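You operate a simulated robot arm through the tools that you are given. There is no shell and no other tool. Be economical: measure what you need, move in short steps, check, and stop when the job is done.

Carry out the task below with a simulated robot arm. There is one attempt and no reset: what you move stays moved.

TASK
Reel the yellow-tipped sample bobbin's yarn till the zeroed counter shows 20 m.
Fine: bobbin on the reel peg, clip lever closed before winding; leave the tension dial.

Only the result counts: the job must be done as asked and must still hold three seconds after the hand-in. Knocking over, shifting, dropping, spilling or breaking anything else fails it.

THE ROBOT
A 7-joint arm with a fingered hand on a trunk, on a base that drives. Base frame: it is fixed to the floor where the robot stands at the start and does not move with it; the origin is under the middle of the robot, x ahead of it, y to its left, z up; the surface under the hand at the start is at about z = 900. Lengths are in mm, angles in rad, forces in N, time in s.
Its first joint turns from -1.204 to 3.002 rad. Places, roughly: board lever [700, -1500, 1000]; clip lever [500, -500, 1200]; grade slider [500, -1000, 900]; left clamp lever [600, -1000, 1000]; pitch dial [500, -1600, 900]; reel button [800, -700, 1300]; reel crank [700, -700, 1000]; reel peg [500, -400, 900]; right clamp lever [600, -1200, 1000]; tension dial [500, -700, 900]. Payload 5 kg.
The TCP is the grasp point between the finger pads, 32 mm short of the fingertips. In the tool frame z runs along the fingers and y along their closing line. Largest opening 160 mm; the body of the gripper starts 89 mm behind the TCP. The gripper is a hand of 3 fingers: y runs from the thumb to the fingers, the wrist lies at [0, 0, -252] in the tool frame.
Orientation is that of the tool frame in the base frame, as a unit quaternion [w, x, y, z]. With the fingers straight down and closing along the base's y, the tool's x points along the base's -x, its y along +y and its z along -z.

THE INTERFACE
- The arm moves only by the tool move_arm. Its argument "plan" is a list of rows, each a list of 2 entries, a list of its own where there are three numbers: the shift along the tool's x, y, z in mm, then the turn, a rotation vector about the tool's x, y, z in rad. In form: [[[x, y, z], [rx, ry, rz]], ...]. A call has 1 to 20 rows; each row shifts and turns the commanded pose from where the row before left it, along the tool's axes as they then stand. Each row takes 0.2 s and may step no farther than 50 mm and 0.15 rad from the row before; otherwise, the whole call is refused. A pose out of reach is approached as far as the arm can. The call stops where the force on the tool passes 90 N (or 10 N more than at its start, if that is more) or the arm is blocked; 0.2 s more then pass. In this call time passes only in rows, and 0.2 s behind the last. It gives the time, the measured TCP pose, the force on the tool (base axes), the opening and the grip force at its end, in the units of the frame above (readings bear some noise), with the torque about the TCP (base axes, N m) and any sound that the robot's microphone picked up.
- Cameras (640 x 400 px; columns grow to the right, rows downward): "scene" is now at [133.8, -39.7, 1580.1]; the picture's right is [-0.43, -0.90, -0.00], its down [-0.38, 0.18, -0.91] and it looks along [0.82, -0.39, -0.42] (base axes); focal length 214 px, centre (320, 200). "wrist" rides on the gripper at [65, -4, -116] in the tool frame; the picture's right is [0.06, 1.00, 0.00], its down [-0.87, 0.05, -0.49] and it looks along [-0.49, 0.03, 0.87] (tool axes); focal length 261 px, centre (320, 200). There is no depth. A picture from a camera that has moved, and an enlarged one, comes with that camera's place and axes in the base frame and with its lens.
- get_image(camera): a new picture of that camera. The clock stands still meanwhile.
- slide_trunk(by): slides the trunk up (or, below 0, down) by that many mm; the arm and the scene camera ride with it, the base frame stays. It gives what a move gives, with no picture.
- steer(legs): drives the robot by 1 to 6 legs, each [ahead, left, turn to the left] in mm, mm and rad, along the robot's own axes; the way and the turn of a leg run together, so that a leg with both is an arc; at most 1500 mm and 3.142 rad a leg. The arm and the cameras ride along, it lands a little off, and it stops where it bumps. It gives what a move gives.
- finger_targets(finger1, finger2, thumb_bend): sets how far each is bent, from 0 (flat) to 1 (curled in); at 0.3 the hand is open as for a grip, at 0.7 the pads meet at the TCP. One left out holds its place. A second passes; each finger stops where it meets its share of the squeeze, and holds until it gets a number again. It is the only way to open and close the hand. It gives what a move gives, with no picture; readings hold the bend of each and the force on the fingers (four entries, about 0 where the hand has none), thumb and palm.
- head_to(pan, tilt): turns the head with the scene camera to pan (to the left, within 1.501 rad either way) and tilt (down, from -0.506 to 1.204), counted from straight ahead of the robot. It gives what a move gives.
- enlarge(camera, box): a new picture of the part [left, top, right, bottom] of that camera's present view, enlarged. The clock stands still meanwhile.
- job_done(): hands the job in; it is judged then, once.

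Work in short steps. Places have to be worked out from the pictures, the camera data and where the tool is seen: move nearer, look again, correct. Check each grasp and each placing, and mend what went wrong. You have 120 turns and 78 pictures in all, those below and enlarged ones among them. Open the gripper and draw the arm clear of the work before you hand the job in, unless the task says otherwise; then end with one line.

The tools are called after ">>>" by a JSON object that holds its "fn" and its "kwargs". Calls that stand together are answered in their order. move_arm: Moves the arm, as the interface text tells. Its arguments: {"type":"object","properties":{"plan":{"type":"array","items":{"type":"array"}}},"required":["plan"]} The other tools are called the same way: slide_trunk (by) slides the trunk up or down; finger_targets (finger1, finger2, thumb_bend) moves the fingers one by one; steer (legs) drives the base; head_to (pan, tilt) turns the head that bears the scene camera; get_image (camera) takes a picture; enlarge (camera, box) takes an enlarged picture of a part of a camera's view; job_done () hands the job in.

At the start:

```text
t: 0.0
position: [701.1, -207.2, 1568.8]
ee_rot: [0.001, 0.001, 1.0, 0.001]
force: [0.6, 0.6, 0.5]
wrist_torque: [-0.04, 0.03, 0.01]
gripper_width: 159.8
grip_force: 0.1
shape: jaw
bend: [0.3, 0.3, 0.3]
finger forces: [0.1, 0.0, 0.0, 0.1, 0.1, 0.0]
trunk travel left (down, up): [-725.0, 215.0]
robot x, y, heading: [-1.4, 1.3, 0.002]
head pan, tilt: [-0.443, 0.431]
```

scene: 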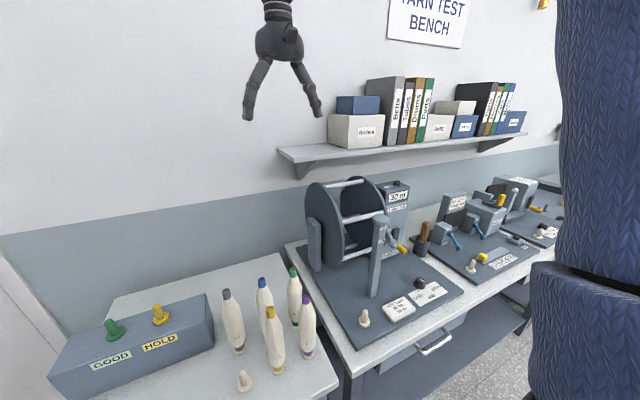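
wrist: 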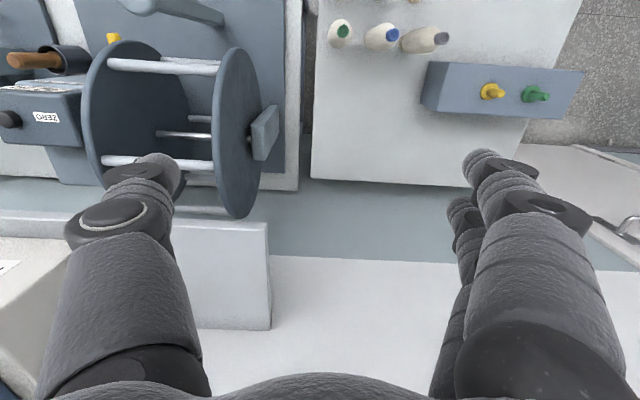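

I start by looking closely at the reel bench and the bobbins.

>>> {"fn": "enlarge", "kwargs": {"camera": "scene", "box": [280, 170, 480, 350]}}

>>> {"fn": "enlarge", "kwargs": {"camera": "scene", "box": [200, 250, 360, 400]}}

```text
2.22 times, centred on (380, 260) of scene
camera zoom: at [133.8, -39.7, 1580.1], right [-0.43, -0.9, 0.0], down [-0.38, 0.18, -0.91], along [0.82, -0.39, -0.42], focal length 477 px, centre (187, 67)
```

zoom: 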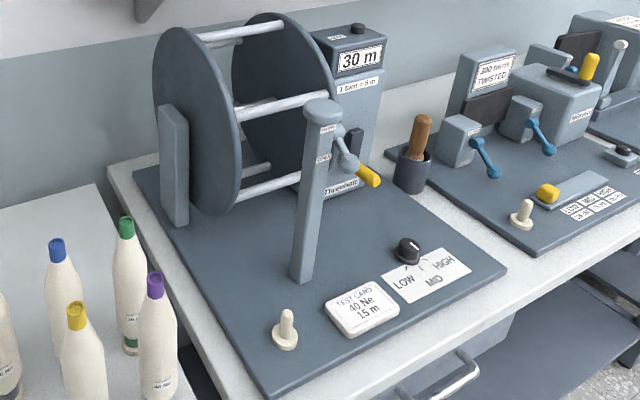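

```text
2.67 times, centred on (280, 325) of scene
camera zoom: at [133.8, -39.7, 1580.1], right [-0.43, -0.9, 0.0], down [-0.38, 0.18, -0.91], along [0.82, -0.39, -0.42], focal length 572 px, centre (427, -133)
```

zoom: 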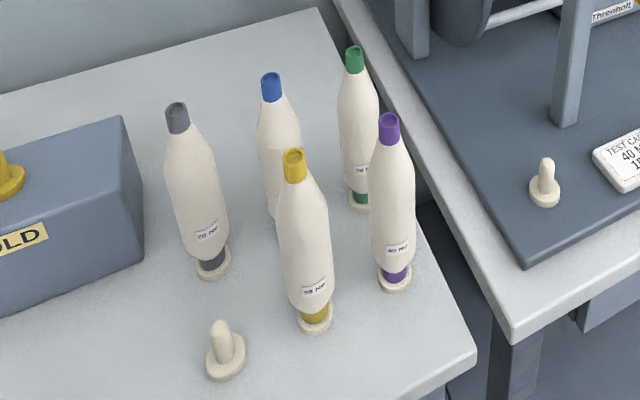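

The counter reads 30 m and needs zeroing. I put the yellow bobbin at about (491,-81) with its tip near z 1148, and the reel peg at about (505,-380). I'll move the hand above the bobbin and turn it so it closes along x, where there is more room.

>>> {"fn": "move_arm", "kwargs": {"plan": [[[42, 25, 0], [0, 0, 0]], [[42, 25, 0], [0, 0, 0]], [[42, 25, 0], [0, 0, 0]], [[42, 25, 0], [0, 0, 0]], [[42, 25, 0], [0, 0, 0]], [[0, 0, 25], [0, 0, 0.1428]], [[0, 0, 25], [0, 0, 0.1428]], [[0, 0, 25], [0, 0, 0.1428]], [[0, 0, 25], [0, 0, 0.1428]], [[0, 0, 25], [0, 0, 0.1428]], [[0, 0, 25], [0, 0, 0.1428]], [[0, 0, 25], [0, 0, 0.1428]], [[0, 0, 25], [0, 0, 0.1428]], [[0, 0, 25], [0, 0, 0.1428]], [[0, 0, 25], [0, 0, 0.1428]], [[0, 0, 25], [0, 0, 0.1428]]]}}

>>> {"fn": "finger_targets", "kwargs": {"finger1": 0.46, "finger2": 0.46, "thumb_bend": 0.46}}

>>> {"fn": "get_image", "kwargs": {"camera": "wrist"}}

>>> {"fn": "get_image", "kwargs": {"camera": "scene"}}

```text
t: 3.4
position: [513.3, -163.4, 1351.2]
ee_rot: [0.0, 0.673, 0.74, -0.001]
force: [0.1, 0.6, -0.5]
wrist_torque: [-0.06, 0.03, 0.0]
gripper_width: 159.9
grip_force: 0.1
shape: jaw
bend: [0.3, 0.3, 0.3]
finger forces: [0.0, 0.1, 0.0, 0.0, 0.1, 0.0]
out of reach, approached as far as the arm can: row 15, 16
trunk travel left (down, up): [-725.0, 215.0]
robot x, y, heading: [0.7, -3.2, -0.003]
head pan, tilt: [-0.443, 0.431]
```

```text
t: 4.4
position: [513.5, -165.1, 1350.6]
ee_rot: [0.0, 0.673, 0.74, 0.0]
force: [-0.5, -0.3, -0.8]
wrist_torque: [0.0, 0.01, 0.0]
gripper_width: 104.2
grip_force: 0.0
shape: fingers
bend: [0.46, 0.46, 0.46]
finger forces: [0.0, 0.0, 0.1, 0.0, 0.0, 0.0]
trunk travel left (down, up): [-725.0, 215.0]
robot x, y, heading: [-2.1, -1.9, -0.006]
head pan, tilt: [-0.443, 0.431]
```

```text
73 pictures are left
camera wrist: at [503.5, -102.7, 1465.8], right [0.99, 0.16, 0.0], down [0.14, -0.86, 0.49], along [0.08, -0.49, -0.87], focal length 261 px, centre (320, 200)
```

wrist: 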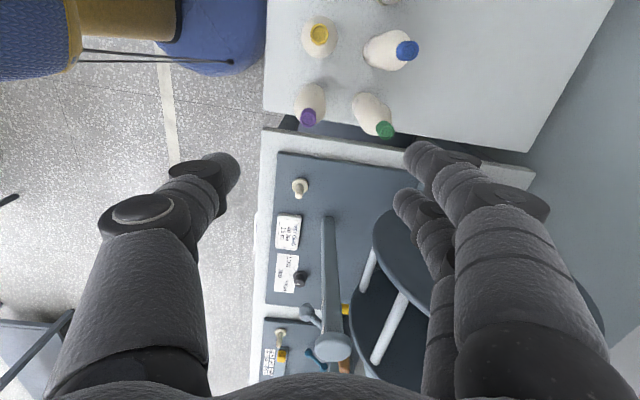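

```text
72 pictures are left
camera scene: at [133.9, -39.3, 1580.1], right [-0.43, -0.9, 0.0], down [-0.38, 0.18, -0.91], along [0.82, -0.39, -0.42], focal length 214 px, centre (320, 200)
```

scene: 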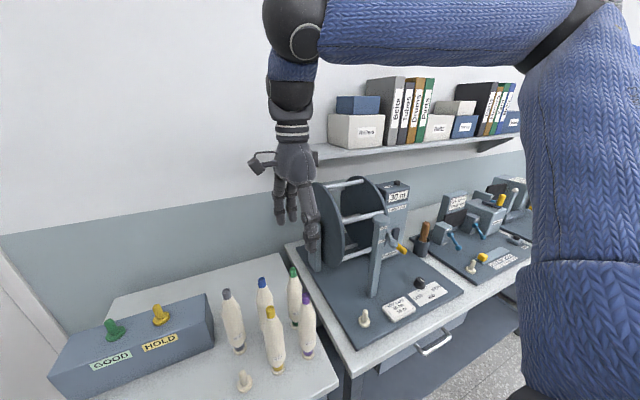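

The last rows were out of reach because the arm is too high and too close in. I'll lower the trunk 100 mm (fingertips stay about 70 above the bobbin tips) and check the pose.

>>> {"fn": "slide_trunk", "kwargs": {"by": -100}}

```text
t: 5.7
position: [512.6, -165.6, 1250.1]
ee_rot: [0.0, 0.672, 0.74, 0.0]
force: [-0.1, 0.2, -0.6]
wrist_torque: [0.02, -0.03, 0.02]
gripper_width: 104.2
grip_force: 0.0
shape: fingers
bend: [0.46, 0.46, 0.46]
finger forces: [0.0, 0.1, 0.0, 0.0, 0.1, 0.1]
trunk travel left (down, up): [-625.0, 315.0]
robot x, y, heading: [-6.4, 3.1, 0.005]
head pan, tilt: [-0.443, 0.431]
```

Now I shift over the bobbin at about (498,-85) and finish the turn.

>>> {"fn": "move_arm", "kwargs": {"plan": [[[27, -2, 0], [0, 0, 0]], [[27, -2, 0], [0, 0, 0]], [[27, -2, 0], [0, 0, 0]], [[0, 0, 0], [0, 0, 0.096]]]}}

>>> {"fn": "get_image", "kwargs": {"camera": "wrist"}}

>>> {"fn": "get_image", "kwargs": {"camera": "scene"}}

```text
t: 6.7
position: [510.8, -144.2, 1254.2]
ee_rot: [0.0, 0.672, 0.741, -0.001]
force: [0.0, -0.2, -0.1]
wrist_torque: [0.0, 0.0, -0.03]
gripper_width: 104.1
grip_force: 0.1
shape: fingers
bend: [0.46, 0.46, 0.46]
finger forces: [0.0, 0.0, 0.0, 0.0, 0.0, 0.0]
out of reach, approached as far as the arm can: row 1, 2, 3, 4
trunk travel left (down, up): [-625.0, 315.0]
robot x, y, heading: [-2.4, 2.2, -0.002]
head pan, tilt: [-0.443, 0.431]
```

```text
71 pictures are left
camera wrist: at [499.4, -82.1, 1370.2], right [0.99, 0.16, 0.0], down [0.14, -0.86, 0.49], along [0.08, -0.48, -0.87], focal length 261 px, centre (320, 200)
```

wrist: 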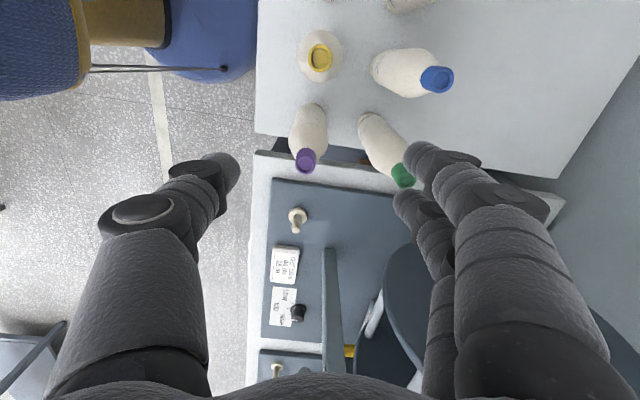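

```text
70 pictures are left
camera scene: at [133.5, -40.2, 1480.1], right [-0.43, -0.9, 0.0], down [-0.38, 0.18, -0.91], along [0.82, -0.39, -0.42], focal length 214 px, centre (320, 200)
```

scene: 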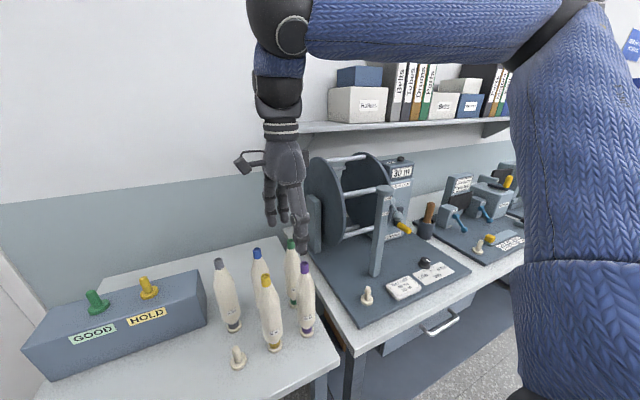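

The yaw seems limited on that side. I'll turn back the other way, toward closing along x with the thumb ahead, and see what is reachable.

>>> {"fn": "move_arm", "kwargs": {"plan": [[[0, 0, 0], [0, 0, -0.15]], [[0, 0, 0], [0, 0, -0.15]], [[0, 0, 0], [0, 0, -0.15]], [[0, 0, 0], [0, 0, -0.15]], [[0, 0, 0], [0, 0, -0.15]], [[0, 0, 0], [0, 0, -0.15]], [[0, 0, 0], [0, 0, -0.15]], [[0, 0, 0], [0, 0, -0.15]], [[0, 0, 0], [0, 0, -0.15]], [[0, 0, 0], [0, 0, -0.15]]]}}

```text
t: 8.9
position: [509.3, -143.7, 1254.5]
ee_rot: [0.0, -0.014, 1.0, 0.0]
force: [0.6, 0.0, 0.2]
wrist_torque: [0.04, 0.0, 0.01]
gripper_width: 104.3
grip_force: 0.1
shape: fingers
bend: [0.46, 0.46, 0.46]
finger forces: [0.1, 0.0, 0.1, 0.0, 0.0, 0.0]
trunk travel left (down, up): [-625.0, 315.0]
robot x, y, heading: [1.9, -2.8, 0.0]
head pan, tilt: [-0.443, 0.431]
```

Command and pose agree again. I continue to -90° yaw in place.

>>> {"fn": "move_arm", "kwargs": {"plan": [[[0, 0, 0], [0, 0, -0.15]], [[0, 0, 0], [0, 0, -0.15]], [[0, 0, 0], [0, 0, -0.15]], [[0, 0, 0], [0, 0, -0.15]], [[0, 0, 0], [0, 0, -0.15]], [[0, 0, 0], [0, 0, -0.15]], [[0, 0, 0], [0, 0, -0.15]], [[0, 0, 0], [0, 0, -0.15]], [[0, 0, 0], [0, 0, -0.15]], [[0, 0, 0], [0, 0, -0.15]], [[0, 0, 0], [0, 0, -0.043]]]}}

```text
t: 11.3
position: [508.1, -143.7, 1254.7]
ee_rot: [0.001, -0.706, 0.708, -0.001]
force: [0.7, -0.3, 0.3]
wrist_torque: [0.03, -0.01, -0.04]
gripper_width: 104.5
grip_force: 0.0
shape: fingers
bend: [0.46, 0.46, 0.46]
finger forces: [0.1, 0.1, 0.1, 0.0, 0.0, 0.1]
trunk travel left (down, up): [-625.0, 315.0]
robot x, y, heading: [0.8, 0.7, 0.001]
head pan, tilt: [-0.443, 0.431]
```

The turn worked; tool x is now base -y and tool y is base -x. I move over the bobbin and look.

>>> {"fn": "move_arm", "kwargs": {"plan": [[[-29, 5, 0], [0, 0, 0]], [[-29, 5, 0], [0, 0, 0]]]}}

>>> {"fn": "get_image", "kwargs": {"camera": "wrist"}}

>>> {"fn": "enlarge", "kwargs": {"camera": "scene", "box": [180, 150, 360, 400]}}

```text
t: 11.9
position: [500.1, -84.9, 1252.7]
ee_rot: [-0.001, -0.705, 0.709, 0.0]
force: [0.2, 0.6, 0.3]
wrist_torque: [-0.02, -0.02, -0.01]
gripper_width: 104.2
grip_force: 0.0
shape: fingers
bend: [0.46, 0.46, 0.46]
finger forces: [0.0, 0.0, 0.0, 0.1, 0.0, 0.1]
trunk travel left (down, up): [-625.0, 315.0]
robot x, y, heading: [-1.1, -3.5, 0.001]
head pan, tilt: [-0.443, 0.431]
```

```text
69 pictures are left
camera wrist: at [503.4, -152.1, 1368.5], right [-1.0, -0.06, 0.0], down [-0.05, 0.87, 0.49], along [-0.03, 0.49, -0.87], focal length 261 px, centre (320, 200)
```

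wrist: 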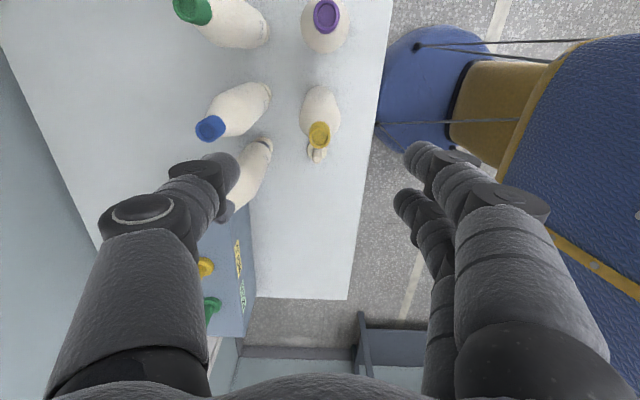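

```text
1.60 times, centred on (270, 275) of scene
camera zoom: at [133.7, -39.2, 1480.1], right [-0.43, -0.9, 0.0], down [-0.38, 0.18, -0.91], along [0.82, -0.39, -0.42], focal length 343 px, centre (400, 80)
```

zoom: 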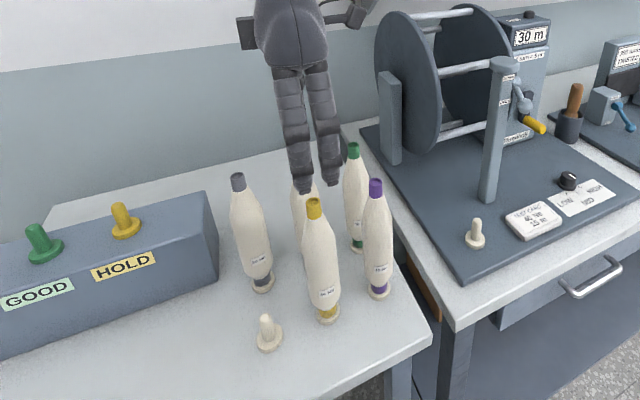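

The yellow tip works out at about (500,-88,1137). I tighten the fingers slightly, descend to 1100 and check.

>>> {"fn": "finger_targets", "kwargs": {"finger1": 0.49, "finger2": 0.49, "thumb_bend": 0.49}}

>>> {"fn": "move_arm", "kwargs": {"plan": [[[3, 0, 38], [0, 0, 0]], [[0, 0, 38], [0, 0, 0]], [[0, 0, 38], [0, 0, 0]], [[0, 0, 38], [0, 0, 0]]]}}

>>> {"fn": "get_image", "kwargs": {"camera": "wrist"}}

>>> {"fn": "enlarge", "kwargs": {"camera": "scene", "box": [180, 150, 360, 400]}}

```text
t: 12.9
position: [500.0, -85.5, 1253.4]
ee_rot: [0.0, -0.705, 0.709, -0.001]
force: [-0.6, -0.7, -0.4]
wrist_torque: [-0.01, -0.02, -0.01]
gripper_width: 92.0
grip_force: 0.1
shape: fingers
bend: [0.49, 0.49, 0.49]
finger forces: [0.0, 0.1, 0.0, 0.0, 0.0, 0.0]
trunk travel left (down, up): [-625.0, 315.0]
robot x, y, heading: [3.0, 1.3, 0.011]
head pan, tilt: [-0.443, 0.431]
```

```text
t: 13.9
position: [500.1, -87.3, 1100.7]
ee_rot: [0.0, -0.705, 0.709, 0.0]
force: [-0.4, -0.5, 0.4]
wrist_torque: [0.02, 0.03, 0.01]
gripper_width: 92.3
grip_force: 0.1
shape: fingers
bend: [0.49, 0.49, 0.49]
finger forces: [0.0, 0.0, 0.0, 0.0, 0.1, 0.1]
trunk travel left (down, up): [-625.0, 315.0]
robot x, y, heading: [0.9, 2.9, -0.0]
head pan, tilt: [-0.443, 0.431]
```

```text
67 pictures are left
camera wrist: at [503.9, -154.4, 1216.3], right [-1.0, -0.06, 0.0], down [-0.05, 0.87, 0.49], along [-0.03, 0.49, -0.87], focal length 261 px, centre (320, 200)
```

wrist: 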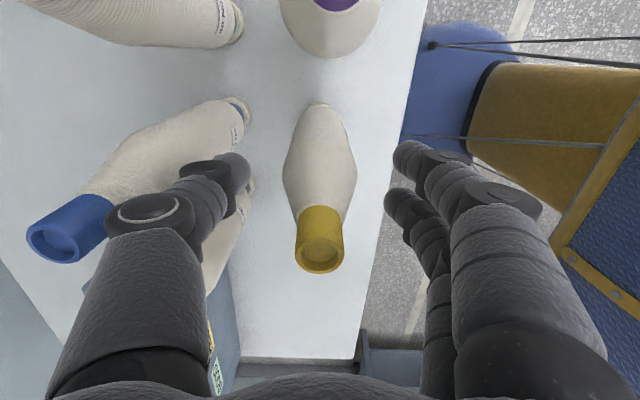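

```text
1.60 times, centred on (270, 275) of scene
camera zoom: at [134.6, -40.2, 1480.0], right [-0.43, -0.9, 0.0], down [-0.38, 0.18, -0.91], along [0.82, -0.39, -0.42], focal length 343 px, centre (400, 80)
```

zoom: 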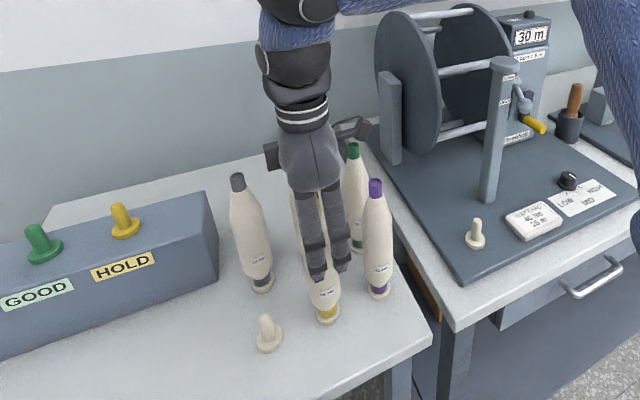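

Bobbin is well centred between the fingers. I go down 25 mm more and close.

>>> {"fn": "move_arm", "kwargs": {"plan": [[[-1, 0, 12], [0, 0, 0]], [[0, 0, 13], [0, 0, 0]]]}}

>>> {"fn": "finger_targets", "kwargs": {"finger1": 0.65, "finger2": 0.65, "thumb_bend": 0.65}}

>>> {"fn": "get_image", "kwargs": {"camera": "wrist"}}

```text
t: 14.5
position: [500.0, -86.3, 1076.1]
ee_rot: [-0.001, -0.705, 0.709, 0.0]
force: [0.2, 0.7, -0.2]
wrist_torque: [-0.01, 0.02, 0.02]
gripper_width: 92.1
grip_force: 0.0
shape: fingers
bend: [0.49, 0.49, 0.49]
finger forces: [0.0, 0.0, 0.0, 0.0, 0.1, 0.0]
trunk travel left (down, up): [-625.0, 315.0]
robot x, y, heading: [0.8, -0.4, 0.006]
head pan, tilt: [-0.443, 0.431]
```

```text
t: 15.5
position: [498.6, -85.9, 1076.1]
ee_rot: [0.0, -0.705, 0.709, 0.0]
force: [0.5, -0.3, 0.1]
wrist_torque: [-0.01, 0.01, 0.02]
gripper_width: 47.5
grip_force: 8.7
shape: fingers
bend: [0.61, 0.6, 0.62]
finger forces: [4.2, 5.3, 0.0, 0.1, 9.3, 0.1]
trunk travel left (down, up): [-625.0, 315.0]
robot x, y, heading: [-1.7, 0.2, -0.001]
head pan, tilt: [-0.443, 0.431]
```

```text
65 pictures are left
camera wrist: at [503.3, -153.1, 1191.6], right [-1.0, -0.06, 0.0], down [-0.05, 0.87, 0.49], along [-0.03, 0.49, -0.87], focal length 261 px, centre (320, 200)
```

wrist: 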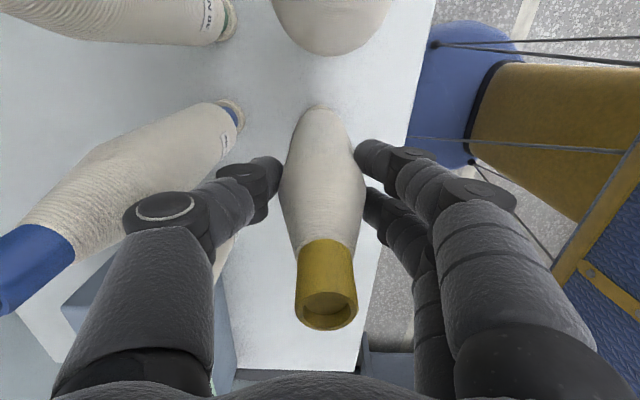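

The grip is 8.7 N at 47 mm width. I'll lift gently, straight up 60 mm, and check.

>>> {"fn": "move_arm", "kwargs": {"plan": [[[0, 0, -15], [0, 0, 0]], [[0, 0, -15], [0, 0, 0]], [[0, 0, -15], [0, 0, 0]], [[0, 0, -15], [0, 0, 0]]]}}

>>> {"fn": "get_image", "kwargs": {"camera": "scene"}}

```text
t: 16.5
position: [498.5, -88.1, 1138.1]
ee_rot: [-0.001, -0.707, 0.708, 0.0]
force: [0.3, -0.5, -2.0]
wrist_torque: [0.01, 0.03, 0.0]
gripper_width: 47.8
grip_force: 9.3
shape: fingers
bend: [0.61, 0.6, 0.62]
finger forces: [4.2, 5.5, 0.1, 0.0, 9.4, 0.0]
trunk travel left (down, up): [-625.0, 315.0]
robot x, y, heading: [2.7, 1.7, 0.0]
head pan, tilt: [-0.443, 0.431]
```

```text
64 pictures are left
camera scene: at [133.4, -39.6, 1480.0], right [-0.43, -0.9, 0.0], down [-0.38, 0.18, -0.91], along [0.82, -0.39, -0.42], focal length 214 px, centre (320, 200)
```

scene: 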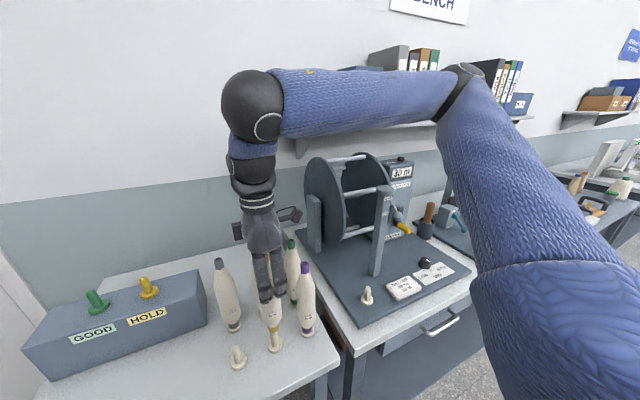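

It is held, with about 2 N on the tool. I lift it above the neighbours before carrying it across.

>>> {"fn": "move_arm", "kwargs": {"plan": [[[0, 0, -25], [0, 0, 0]], [[0, 0, -25], [0, 0, 0]], [[0, 0, -25], [0, 0, 0]], [[0, 0, -25], [0, 0, 0]], [[0, 0, -25], [0, 0, 0]], [[0, 0, -25], [0, 0, 0]], [[0, 0, -25], [0, 0, 0]], [[0, 0, -25], [0, 0, 0]], [[0, 0, -10], [0, 0, 0]]]}}

>>> {"fn": "get_image", "kwargs": {"camera": "scene"}}

>>> {"fn": "get_image", "kwargs": {"camera": "wrist"}}

```text
t: 18.5
position: [500.3, -87.4, 1346.5]
ee_rot: [0.001, -0.706, 0.708, 0.0]
force: [0.3, 0.7, -1.2]
wrist_torque: [-0.03, 0.0, -0.05]
gripper_width: 47.8
grip_force: 9.4
shape: fingers
bend: [0.61, 0.6, 0.62]
finger forces: [4.1, 5.4, 0.1, 0.0, 9.2, 0.0]
trunk travel left (down, up): [-625.0, 315.0]
robot x, y, heading: [-0.8, 4.1, 0.003]
head pan, tilt: [-0.443, 0.431]
```

```text
63 pictures are left
camera scene: at [133.9, -39.8, 1480.0], right [-0.43, -0.9, 0.0], down [-0.38, 0.18, -0.91], along [0.82, -0.39, -0.42], focal length 214 px, centre (320, 200)
```

scene: 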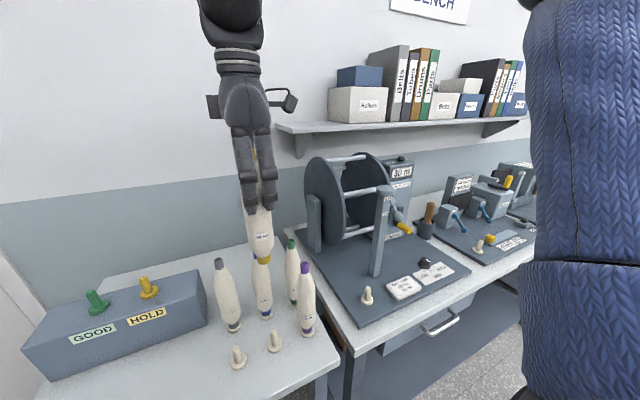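

```text
62 pictures are left
camera wrist: at [503.7, -154.5, 1462.2], right [-1.0, -0.06, 0.0], down [-0.05, 0.87, 0.49], along [-0.03, 0.49, -0.87], focal length 261 px, centre (320, 200)
```

wrist: 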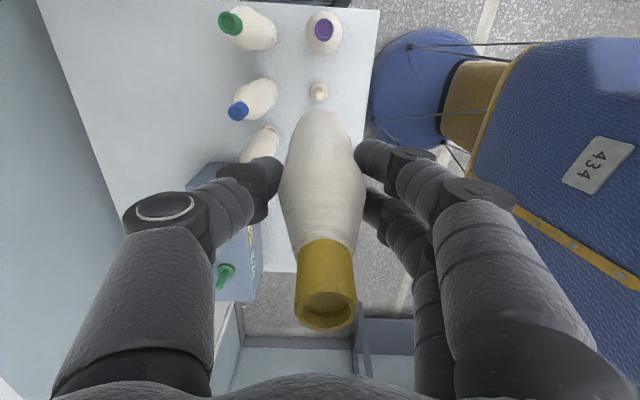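

Bobbin bottom is now about z 1175, clear of its neighbours. Before carrying it across I check the clip post near the reel peg.

>>> {"fn": "enlarge", "kwargs": {"camera": "scene", "box": [340, 140, 460, 320]}}

>>> {"fn": "move_arm", "kwargs": {"plan": [[[40, 0, 0], [0, 0, 0]], [[40, 0, 0], [0, 0, 0]], [[40, 0, 0], [0, 0, 0]], [[40, 0, 0], [0, 0, 0]], [[40, 0, 0], [0, 0, 0]]]}}

>>> {"fn": "get_image", "kwargs": {"camera": "wrist"}}

```text
2.22 times, centred on (400, 230) of scene
camera zoom: at [133.9, -39.8, 1480.0], right [-0.43, -0.9, 0.0], down [-0.38, 0.18, -0.91], along [0.82, -0.39, -0.42], focal length 477 px, centre (142, 133)
```

zoom: 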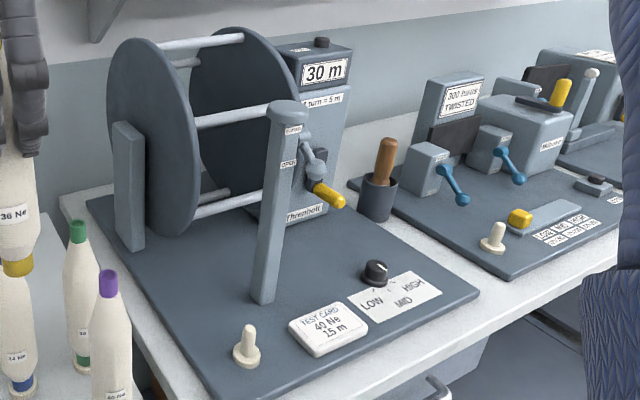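

```text
t: 19.7
position: [499.0, -289.6, 1345.3]
ee_rot: [0.0, -0.706, 0.708, 0.001]
force: [-0.5, 0.3, -1.1]
wrist_torque: [0.02, -0.03, -0.02]
gripper_width: 47.6
grip_force: 9.2
shape: fingers
bend: [0.61, 0.6, 0.62]
finger forces: [4.3, 5.3, 0.1, 0.0, 9.2, 0.0]
trunk travel left (down, up): [-625.0, 315.0]
robot x, y, heading: [-0.2, -0.7, 0.003]
head pan, tilt: [-0.443, 0.431]
```

```text
60 pictures are left
camera wrist: at [502.0, -356.5, 1460.8], right [-1.0, -0.06, 0.0], down [-0.05, 0.87, 0.49], along [-0.03, 0.49, -0.87], focal length 261 px, centre (320, 200)
```

wrist: 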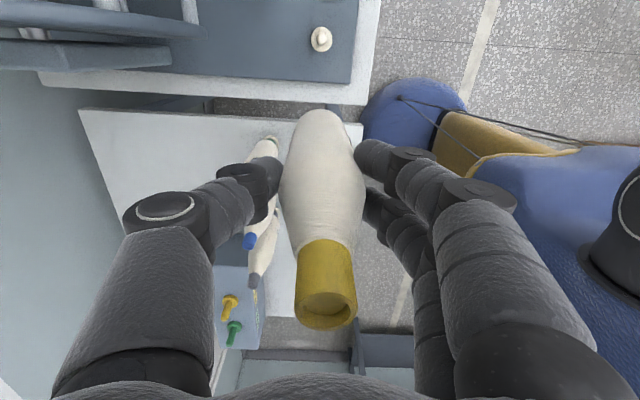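

The label reads 1 turn = 5 m, so 20 m is 4 turns. I place the reel peg at about (502,-376), so I move above it and descend partway (bobbin bottom to about 985).

>>> {"fn": "move_arm", "kwargs": {"plan": [[[43, -1, 0], [0, 0, 0]], [[43, -2, 0], [0, 0, 0]], [[0, 0, 30], [0, 0, 0]], [[0, 0, 30], [0, 0, 0]], [[0, 0, 30], [0, 0, 0]], [[0, 0, 30], [0, 0, 0]], [[0, 0, 30], [0, 0, 0]], [[0, 0, 30], [0, 0, 0]]]}}

>>> {"fn": "get_image", "kwargs": {"camera": "scene"}}

>>> {"fn": "enlarge", "kwargs": {"camera": "scene", "box": [310, 200, 430, 320]}}

>>> {"fn": "get_image", "kwargs": {"camera": "wrist"}}

```text
t: 21.5
position: [527.4, -349.1, 1142.0]
ee_rot: [0.001, -0.705, 0.709, 0.001]
force: [-0.2, 0.3, -1.8]
wrist_torque: [0.02, 0.03, -0.02]
gripper_width: 47.0
grip_force: 9.1
shape: fingers
bend: [0.61, 0.6, 0.62]
finger forces: [4.2, 5.3, 0.0, 0.1, 9.1, 0.0]
out of reach, approached as far as the arm can: row 1, 2
trunk travel left (down, up): [-625.0, 315.0]
robot x, y, heading: [-2.4, 2.1, 0.006]
head pan, tilt: [-0.443, 0.431]
```

```text
59 pictures are left
camera scene: at [134.7, -40.8, 1480.0], right [-0.43, -0.9, 0.0], down [-0.38, 0.18, -0.91], along [0.82, -0.39, -0.42], focal length 214 px, centre (320, 200)
```

scene: 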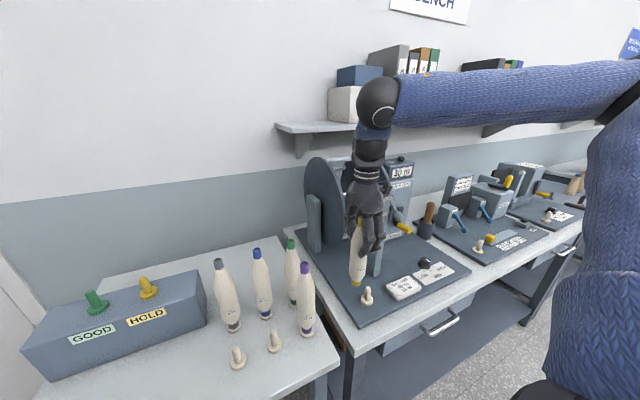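

```text
3.33 times, centred on (370, 260) of scene
camera zoom: at [134.7, -40.8, 1480.0], right [-0.43, -0.9, 0.0], down [-0.38, 0.18, -0.91], along [0.82, -0.39, -0.42], focal length 715 px, centre (153, 0)
```

zoom: 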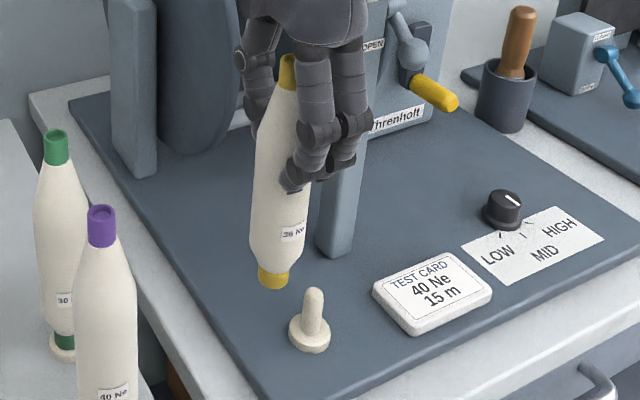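

```text
57 pictures are left
camera wrist: at [531.6, -416.3, 1257.4], right [-1.0, -0.06, 0.0], down [-0.05, 0.87, 0.49], along [-0.03, 0.49, -0.87], focal length 261 px, centre (320, 200)
```

wrist: 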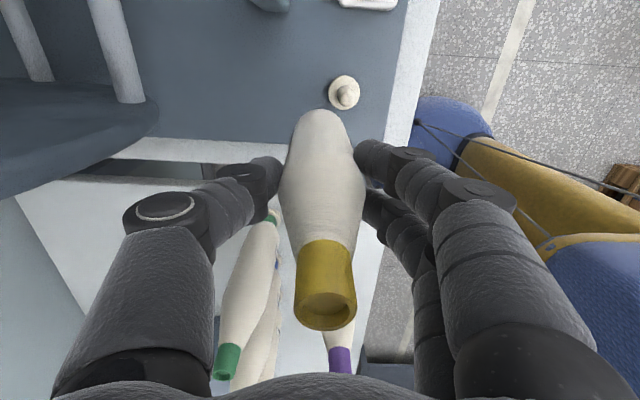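

At -90° yaw the arm is near a limit, leaving it at (527,-349). I raise a bit, turn about the bobbin's axis by 0.45, then move to (501,-377).

>>> {"fn": "move_arm", "kwargs": {"plan": [[[0, 0, -15], [0, 0, 0.15]], [[0, 0, -15], [0, 0, 0.15]], [[0, 0, 0], [0, 0, 0.15]], [[18.2, 5.6, 0], [0, 0, 0]], [[18.2, 5.6, 0], [0, 0, 0]]]}}

>>> {"fn": "enlarge", "kwargs": {"camera": "scene", "box": [310, 200, 430, 320]}}

>>> {"fn": "get_image", "kwargs": {"camera": "wrist"}}

```text
t: 22.7
position: [499.6, -375.0, 1172.7]
ee_rot: [0.0, -0.53, 0.848, 0.0]
force: [0.2, 1.1, -0.9]
wrist_torque: [-0.02, -0.03, 0.01]
gripper_width: 47.0
grip_force: 9.1
shape: fingers
bend: [0.61, 0.6, 0.62]
finger forces: [4.1, 5.4, 0.0, 0.0, 9.0, 0.0]
trunk travel left (down, up): [-625.0, 315.0]
robot x, y, heading: [0.5, -2.2, -0.0]
head pan, tilt: [-0.443, 0.431]
```

```text
3.33 times, centred on (370, 260) of scene
camera zoom: at [133.7, -39.9, 1480.1], right [-0.43, -0.9, 0.0], down [-0.38, 0.18, -0.91], along [0.82, -0.39, -0.42], focal length 715 px, centre (153, 0)
```

zoom: 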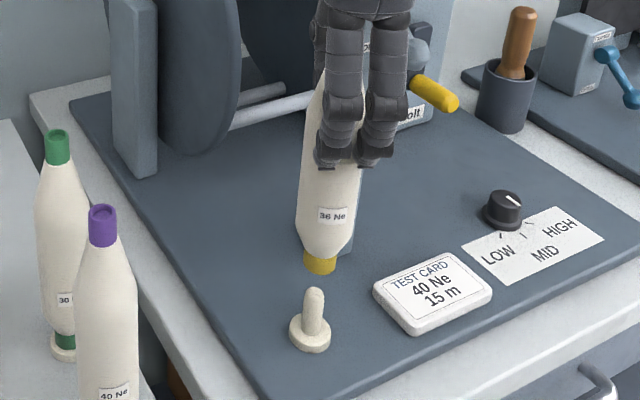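

```text
55 pictures are left
camera wrist: at [475.0, -438.1, 1287.6], right [-0.92, 0.38, 0.0], down [0.33, 0.8, 0.49], along [0.19, 0.45, -0.87], focal length 261 px, centre (320, 200)
```

wrist: 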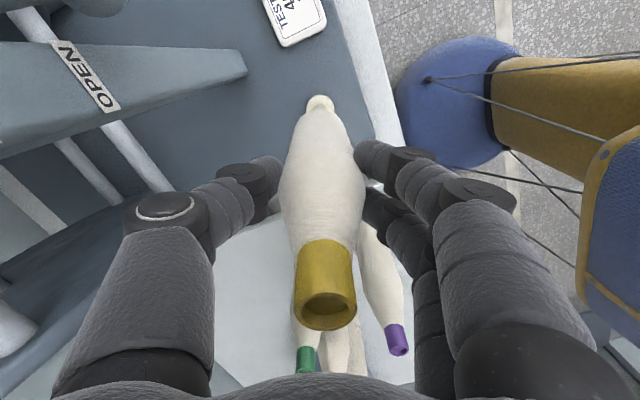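

Bobbin bottom (about 1001) sits right above the peg (top about 970, base about 915). I descend gently in small steps while watching the force.

>>> {"fn": "move_arm", "kwargs": {"plan": [[[-0.6, -1.2, 8], [0, 0, 0]], [[0, 0, 8], [0, 0, 0]], [[0, 0, 8], [0, 0, 0]], [[0, 0, 8], [0, 0, 0]], [[0, 0, 8], [0, 0, 0]]]}}

>>> {"fn": "enlarge", "kwargs": {"camera": "scene", "box": [310, 200, 430, 320]}}

```text
t: 23.9
position: [501.9, -376.3, 1132.0]
ee_rot: [0.0, -0.53, 0.848, 0.0]
force: [0.1, -0.1, -1.1]
wrist_torque: [0.01, 0.06, -0.03]
gripper_width: 47.2
grip_force: 9.4
shape: fingers
bend: [0.61, 0.6, 0.62]
finger forces: [4.3, 5.5, 0.0, 0.0, 9.0, 0.0]
trunk travel left (down, up): [-625.0, 315.0]
robot x, y, heading: [3.0, -0.9, 0.003]
head pan, tilt: [-0.443, 0.431]
```

```text
3.33 times, centred on (370, 260) of scene
camera zoom: at [133.8, -40.1, 1480.1], right [-0.43, -0.9, 0.0], down [-0.38, 0.18, -0.91], along [0.82, -0.39, -0.42], focal length 715 px, centre (153, 0)
```

zoom: 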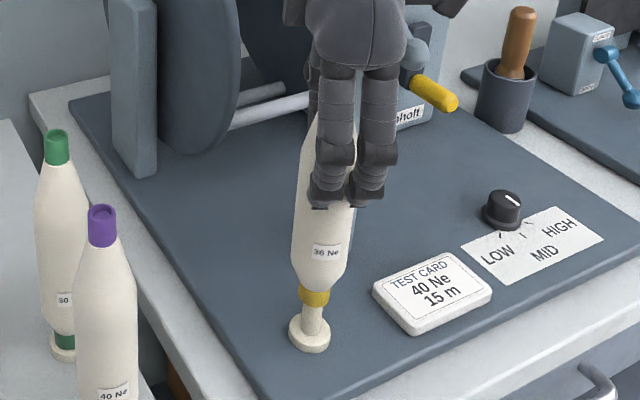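

Bobbin looks aligned to within about 2 mm, slightly too far toward -y. I nudge it and continue down in small steps.

>>> {"fn": "move_arm", "kwargs": {"plan": [[[-1.4, 0, 4], [0, 0, 0]], [[0, 0, 5], [0, 0, 0]], [[0, 0, 5], [0, 0, 0]]]}}

>>> {"fn": "enlarge", "kwargs": {"camera": "scene", "box": [340, 240, 400, 300]}}

```text
t: 24.7
position: [502.7, -375.9, 1117.7]
ee_rot: [0.0, -0.53, 0.848, 0.0]
force: [-1.0, 0.6, -0.6]
wrist_torque: [0.06, 0.17, -0.01]
gripper_width: 47.3
grip_force: 9.6
shape: fingers
bend: [0.61, 0.6, 0.62]
finger forces: [4.5, 5.7, 0.1, 0.1, 8.9, 0.0]
trunk travel left (down, up): [-625.0, 315.0]
robot x, y, heading: [0.4, 0.3, -0.003]
head pan, tilt: [-0.443, 0.431]
```

```text
6.67 times, centred on (370, 270) of scene
camera zoom: at [133.8, -40.1, 1480.0], right [-0.43, -0.9, 0.0], down [-0.38, 0.18, -0.91], along [0.82, -0.39, -0.42], focal length 1430 px, centre (-13, -267)
```

zoom: 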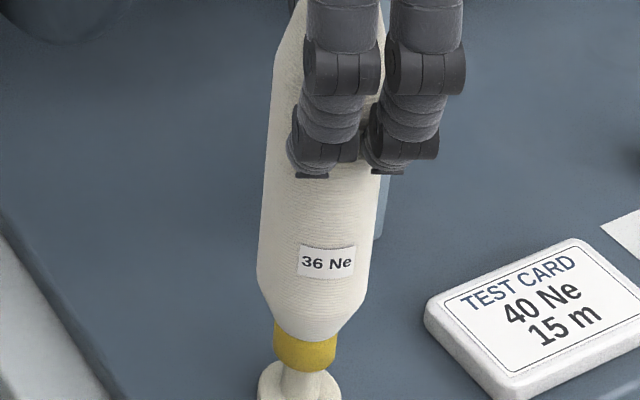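

The light side force (fx about -1, ty 0.17) suggests the peg is inside and the bobbin is slightly too far +x. I shift back about 1 mm and continue.

>>> {"fn": "move_arm", "kwargs": {"plan": [[[0.5, 1.0, 4], [0, 0, 0]], [[0, 0, 5], [0, 0, 0]], [[0, 0, 4], [0, 0, 0]]]}}

>>> {"fn": "enlarge", "kwargs": {"camera": "scene", "box": [340, 250, 400, 310]}}

```text
t: 25.5
position: [501.5, -374.0, 1105.4]
ee_rot: [-0.001, -0.53, 0.848, 0.001]
force: [-1.1, -0.2, -1.7]
wrist_torque: [0.01, 0.02, 0.0]
gripper_width: 47.2
grip_force: 9.3
shape: fingers
bend: [0.61, 0.6, 0.62]
finger forces: [4.4, 5.5, 0.1, 0.0, 9.5, 0.0]
trunk travel left (down, up): [-625.0, 315.0]
robot x, y, heading: [-0.1, 1.3, -0.001]
head pan, tilt: [-0.443, 0.431]
```

```text
6.67 times, centred on (370, 280) of scene
camera zoom: at [133.8, -40.1, 1480.0], right [-0.43, -0.9, 0.0], down [-0.38, 0.18, -0.91], along [0.82, -0.39, -0.42], focal length 1430 px, centre (-13, -333)
```

zoom: 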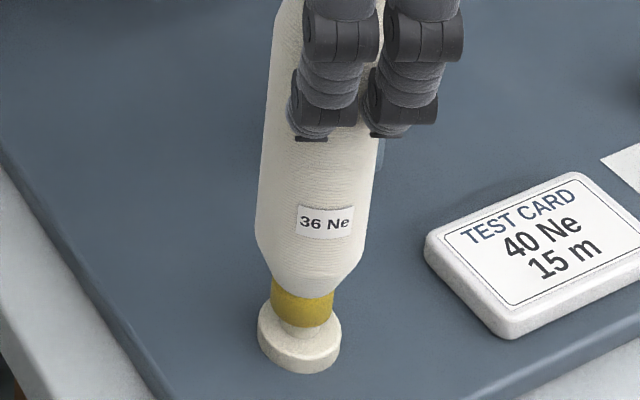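

About 8 mm remain above the flange. I keep lowering.

>>> {"fn": "move_arm", "kwargs": {"plan": [[[0, 0, 3], [0, 0, 0]], [[0, 0, 3], [0, 0, 0]], [[0, 0, 2], [0, 0, 0]]]}}

>>> {"fn": "enlarge", "kwargs": {"camera": "scene", "box": [340, 250, 400, 310]}}

```text
t: 26.3
position: [501.2, -374.8, 1096.1]
ee_rot: [0.001, -0.53, 0.848, -0.001]
force: [0.1, 0.1, -0.9]
wrist_torque: [0.02, -0.01, 0.0]
gripper_width: 47.1
grip_force: 9.4
shape: fingers
bend: [0.61, 0.6, 0.62]
finger forces: [4.6, 5.6, 0.1, 0.0, 9.3, 0.1]
trunk travel left (down, up): [-625.0, 315.0]
robot x, y, heading: [0.5, -0.7, 0.003]
head pan, tilt: [-0.443, 0.431]
```

```text
6.67 times, centred on (370, 280) of scene
camera zoom: at [133.8, -40.0, 1480.0], right [-0.43, -0.9, 0.0], down [-0.38, 0.18, -0.91], along [0.82, -0.39, -0.42], focal length 1430 px, centre (-13, -333)
```

zoom: 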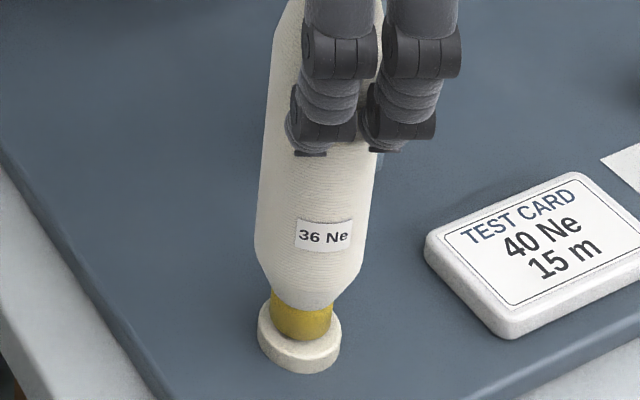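

Nearly seated. A few more millimetres, until contact.

>>> {"fn": "move_arm", "kwargs": {"plan": [[[0, 0, 1.5], [0, 0, 0]], [[0, 0, 1.5], [0, 0, 0]]]}}

```text
t: 26.9
position: [501.2, -374.6, 1094.4]
ee_rot: [0.0, -0.53, 0.848, 0.0]
force: [-1.6, 0.4, 1.1]
wrist_torque: [0.0, 0.03, -0.01]
gripper_width: 46.7
grip_force: 10.0
shape: fingers
bend: [0.61, 0.6, 0.62]
finger forces: [4.6, 5.7, 0.1, 0.0, 9.3, 0.0]
trunk travel left (down, up): [-625.0, 315.0]
robot x, y, heading: [2.2, 4.1, -0.001]
head pan, tilt: [-0.443, 0.431]
```

Contact (fz changed sign). I open the fingers modestly and check that it stands.

>>> {"fn": "finger_targets", "kwargs": {"finger1": 0.47, "finger2": 0.47, "thumb_bend": 0.47}}

>>> {"fn": "enlarge", "kwargs": {"camera": "scene", "box": [310, 190, 430, 310]}}

>>> {"fn": "get_image", "kwargs": {"camera": "wrist"}}

```text
t: 27.9
position: [500.7, -375.0, 1093.8]
ee_rot: [0.0, -0.53, 0.848, 0.001]
force: [0.6, -0.1, -0.2]
wrist_torque: [-0.02, -0.01, -0.01]
gripper_width: 98.7
grip_force: 0.0
shape: fingers
bend: [0.47, 0.47, 0.47]
finger forces: [0.0, 0.0, 0.1, 0.0, 0.0, 0.1]
trunk travel left (down, up): [-625.0, 315.0]
robot x, y, heading: [2.3, 1.0, 0.0]
head pan, tilt: [-0.443, 0.431]
```

```text
3.33 times, centred on (370, 250) of scene
camera zoom: at [133.7, -39.9, 1480.1], right [-0.43, -0.9, 0.0], down [-0.38, 0.18, -0.91], along [0.82, -0.39, -0.42], focal length 715 px, centre (153, 33)
```

zoom: 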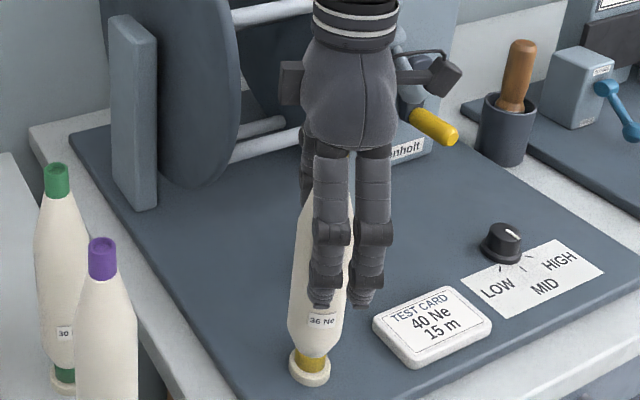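

```text
49 pictures are left
camera wrist: at [476.9, -437.7, 1209.0], right [-0.92, 0.38, 0.0], down [0.33, 0.8, 0.49], along [0.19, 0.45, -0.87], focal length 261 px, centre (320, 200)
```

wrist: 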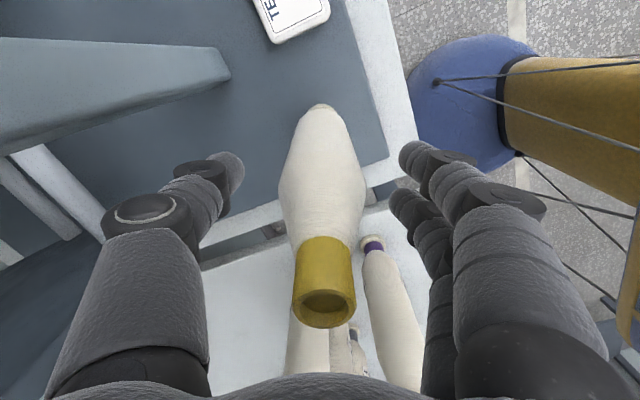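

Bobbin stands on the peg. I lift the hand straight up, then back toward the robot, and look at the post.

>>> {"fn": "move_arm", "kwargs": {"plan": [[[0, 0, -20], [0, 0, 0]], [[0, 0, -30], [0, 0, 0]], [[0, 0, -40], [0, 0, 0]], [[0, 0, -40], [0, 0, 0]], [[0, 0, -40], [0, 0, 0]], [[0, 0, -40], [0, 0, 0]], [[0, 0, -40], [0, 0, 0]]]}}

>>> {"fn": "enlarge", "kwargs": {"camera": "scene", "box": [300, 140, 460, 310]}}

>>> {"fn": "get_image", "kwargs": {"camera": "wrist"}}

```text
t: 29.5
position: [525.9, -350.8, 1320.5]
ee_rot: [0.0, -0.53, 0.848, 0.0]
force: [0.4, 0.3, 0.1]
wrist_torque: [-0.03, -0.02, 0.02]
gripper_width: 98.8
grip_force: 0.1
shape: fingers
bend: [0.47, 0.47, 0.47]
finger forces: [0.0, 0.1, 0.0, 0.1, 0.0, 0.1]
out of reach, approached as far as the arm can: row 6, 7
trunk travel left (down, up): [-625.0, 315.0]
robot x, y, heading: [-3.2, 1.4, 0.001]
head pan, tilt: [-0.443, 0.431]
```

```text
2.35 times, centred on (380, 225) of scene
camera zoom: at [133.0, -38.4, 1480.1], right [-0.43, -0.9, 0.0], down [-0.38, 0.18, -0.91], along [0.82, -0.39, -0.42], focal length 505 px, centre (179, 141)
```

zoom: 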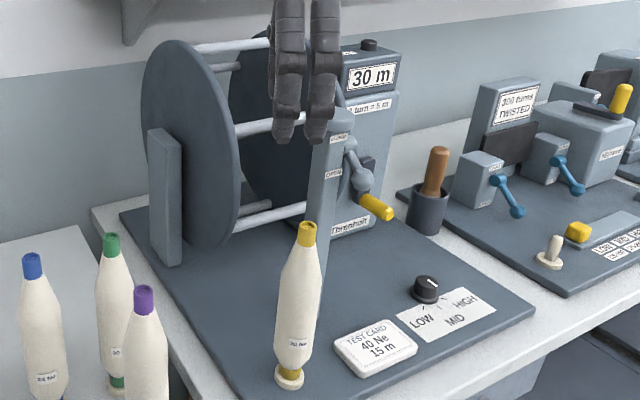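

```text
47 pictures are left
camera wrist: at [501.5, -412.0, 1436.6], right [-0.92, 0.38, 0.0], down [0.33, 0.8, 0.49], along [0.19, 0.45, -0.87], focal length 261 px, centre (320, 200)
```

wrist: 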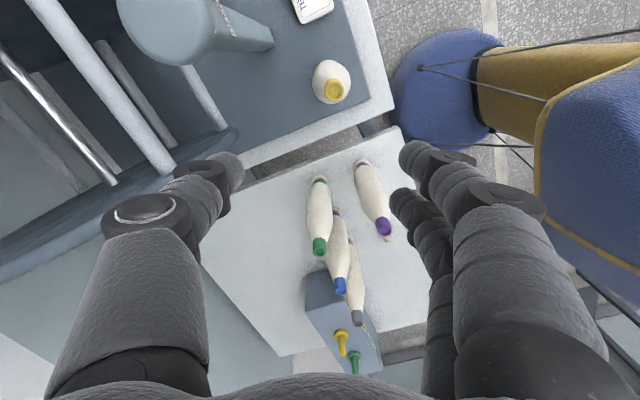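

Bobbin is seated well. I'll raise the trunk, draw the hand back toward the robot and drive right so the post, crank and counter are in front of me.

>>> {"fn": "slide_trunk", "kwargs": {"by": 120}}

>>> {"fn": "move_arm", "kwargs": {"plan": [[[14, 30, 0], [0, 0, 0.1]], [[14, 30, 0], [0, 0, 0.1]], [[14, 30, 0], [0, 0, 0]]]}}

>>> {"fn": "steer", "kwargs": {"legs": [[0, -450, 0]]}}

>>> {"fn": "head_to", "kwargs": {"pan": -0.2, "tilt": 0.5}}

>>> {"fn": "get_image", "kwargs": {"camera": "scene"}}

```text
t: 31.0
position: [527.2, -351.8, 1439.7]
ee_rot: [0.001, -0.529, 0.849, 0.0]
force: [-0.1, 0.3, 0.1]
wrist_torque: [0.01, 0.0, 0.03]
gripper_width: 98.8
grip_force: 0.1
shape: fingers
bend: [0.47, 0.47, 0.47]
finger forces: [0.0, 0.0, 0.0, 0.0, 0.0, 0.0]
trunk travel left (down, up): [-745.0, 195.0]
robot x, y, heading: [-1.2, 0.9, -0.001]
head pan, tilt: [-0.443, 0.431]
```

```text
t: 31.8
position: [451.5, -311.6, 1416.0]
ee_rot: [0.001, -0.442, 0.897, 0.001]
force: [0.4, 0.6, 0.3]
wrist_torque: [0.0, -0.01, 0.0]
gripper_width: 99.1
grip_force: 0.1
shape: fingers
bend: [0.47, 0.47, 0.47]
finger forces: [0.0, 0.0, 0.0, 0.0, 0.0, 0.0]
out of reach, approached as far as the arm can: row 1, 2, 3
trunk travel left (down, up): [-745.0, 195.0]
robot x, y, heading: [2.7, 1.9, -0.004]
head pan, tilt: [-0.443, 0.431]
```

```text
t: 34.6
position: [456.4, -761.8, 1415.7]
ee_rot: [0.0, -0.446, 0.895, 0.001]
force: [-0.2, -0.1, 1.2]
wrist_torque: [0.0, 0.07, -0.01]
gripper_width: 99.1
grip_force: 0.1
shape: fingers
bend: [0.47, 0.47, 0.47]
finger forces: [0.0, 0.0, 0.0, 0.0, 0.0, 0.0]
trunk travel left (down, up): [-745.0, 195.0]
robot x, y, heading: [0.3, -451.7, 0.008]
head pan, tilt: [-0.443, 0.431]
```

```text
t: 35.3
position: [455.8, -761.4, 1415.4]
ee_rot: [0.0, -0.446, 0.895, 0.0]
force: [-0.9, 0.0, 0.3]
wrist_torque: [-0.03, -0.01, 0.02]
gripper_width: 99.3
grip_force: 0.1
shape: fingers
bend: [0.47, 0.47, 0.47]
finger forces: [0.0, 0.0, 0.1, 0.0, 0.0, 0.0]
trunk travel left (down, up): [-745.0, 195.0]
robot x, y, heading: [5.1, -454.3, 0.012]
head pan, tilt: [-0.201, 0.499]
```

```text
46 pictures are left
camera scene: at [141.6, -470.0, 1593.8], right [-0.19, -0.98, 0.0], down [-0.47, 0.09, -0.88], along [0.86, -0.17, -0.48], focal length 214 px, centre (320, 200)
```

scene: 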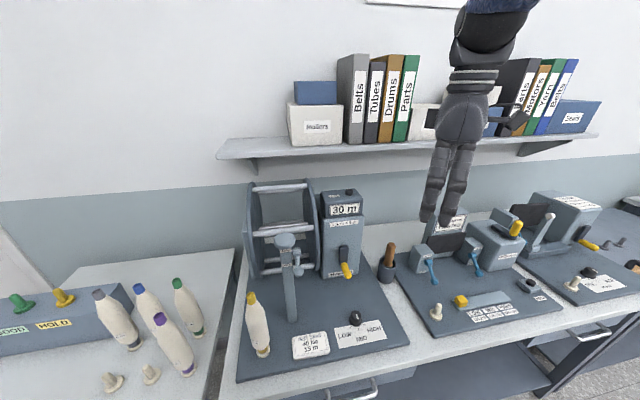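

>>> {"fn": "enlarge", "kwargs": {"camera": "scene", "box": [230, 170, 400, 370]}}

>>> {"fn": "enlarge", "kwargs": {"camera": "scene", "box": [260, 215, 370, 295]}}

```text
2.00 times, centred on (315, 270) of scene
camera zoom: at [141.6, -470.0, 1593.8], right [-0.19, -0.98, 0.0], down [-0.47, 0.09, -0.88], along [0.86, -0.17, -0.48], focal length 429 px, centre (330, 60)
```

zoom: 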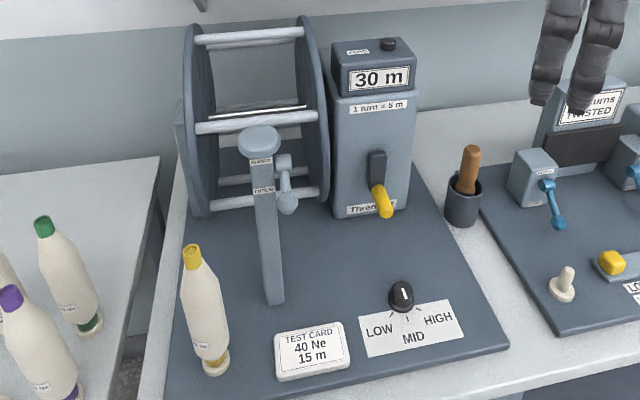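

```text
5.00 times, centred on (315, 255) of scene
camera zoom: at [141.6, -470.0, 1593.8], right [-0.19, -0.98, 0.0], down [-0.47, 0.09, -0.88], along [0.86, -0.17, -0.48], focal length 1072 px, centre (345, -75)
```

zoom: 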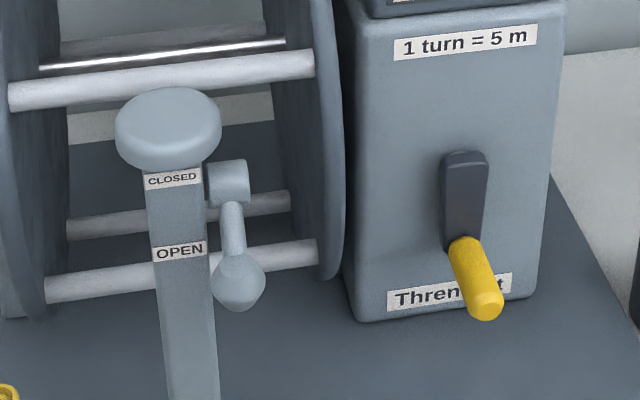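

The lever on the post's -y side points forward and down (OPEN). I estimate its hub at (580,-494,1197) and knob at (552,-496,1156). The crank hub is near (690,-665,1080) with the handle hanging down. I'll back up a little and bring the hand to a horizontal, forward-pointing pose.

>>> {"fn": "steer", "kwargs": {"legs": [[-150, 0, 0]]}}

>>> {"fn": "move_arm", "kwargs": {"plan": [[[0, 0, 0], [0, 0, -0.13]], [[0, 0, 0], [0, 0, -0.13]], [[0, 0, 0], [0, 0, -0.13]], [[0, 0, 0], [0, 0, -0.13]], [[0, 0, 0], [0, 0, -0.13]], [[0, -30, 0], [0, 0, 0]], [[0, -30, 0], [0, 0, 0]], [[0, -30, 0], [0, 0, 0]]]}}

```text
t: 36.7
position: [299.7, -762.3, 1416.5]
ee_rot: [0.0, -0.445, 0.895, 0.0]
force: [0.6, -0.2, 0.6]
wrist_torque: [0.0, -0.02, -0.02]
gripper_width: 99.0
grip_force: 0.0
shape: fingers
bend: [0.47, 0.47, 0.47]
finger forces: [0.0, 0.1, 0.0, 0.0, 0.0, 0.0]
trunk travel left (down, up): [-745.0, 195.0]
robot x, y, heading: [-157.6, -453.8, 0.006]
head pan, tilt: [-0.201, 0.499]
```

```text
t: 38.5
position: [393.1, -760.5, 1414.1]
ee_rot: [0.001, 0.708, -0.706, 0.0]
force: [-0.1, 0.7, 0.7]
wrist_torque: [-0.01, 0.05, 0.02]
gripper_width: 99.3
grip_force: 0.0
shape: fingers
bend: [0.47, 0.47, 0.47]
finger forces: [0.0, 0.0, 0.0, 0.0, 0.0, 0.0]
trunk travel left (down, up): [-745.0, 195.0]
robot x, y, heading: [-156.7, -454.7, 0.005]
head pan, tilt: [-0.201, 0.499]
```

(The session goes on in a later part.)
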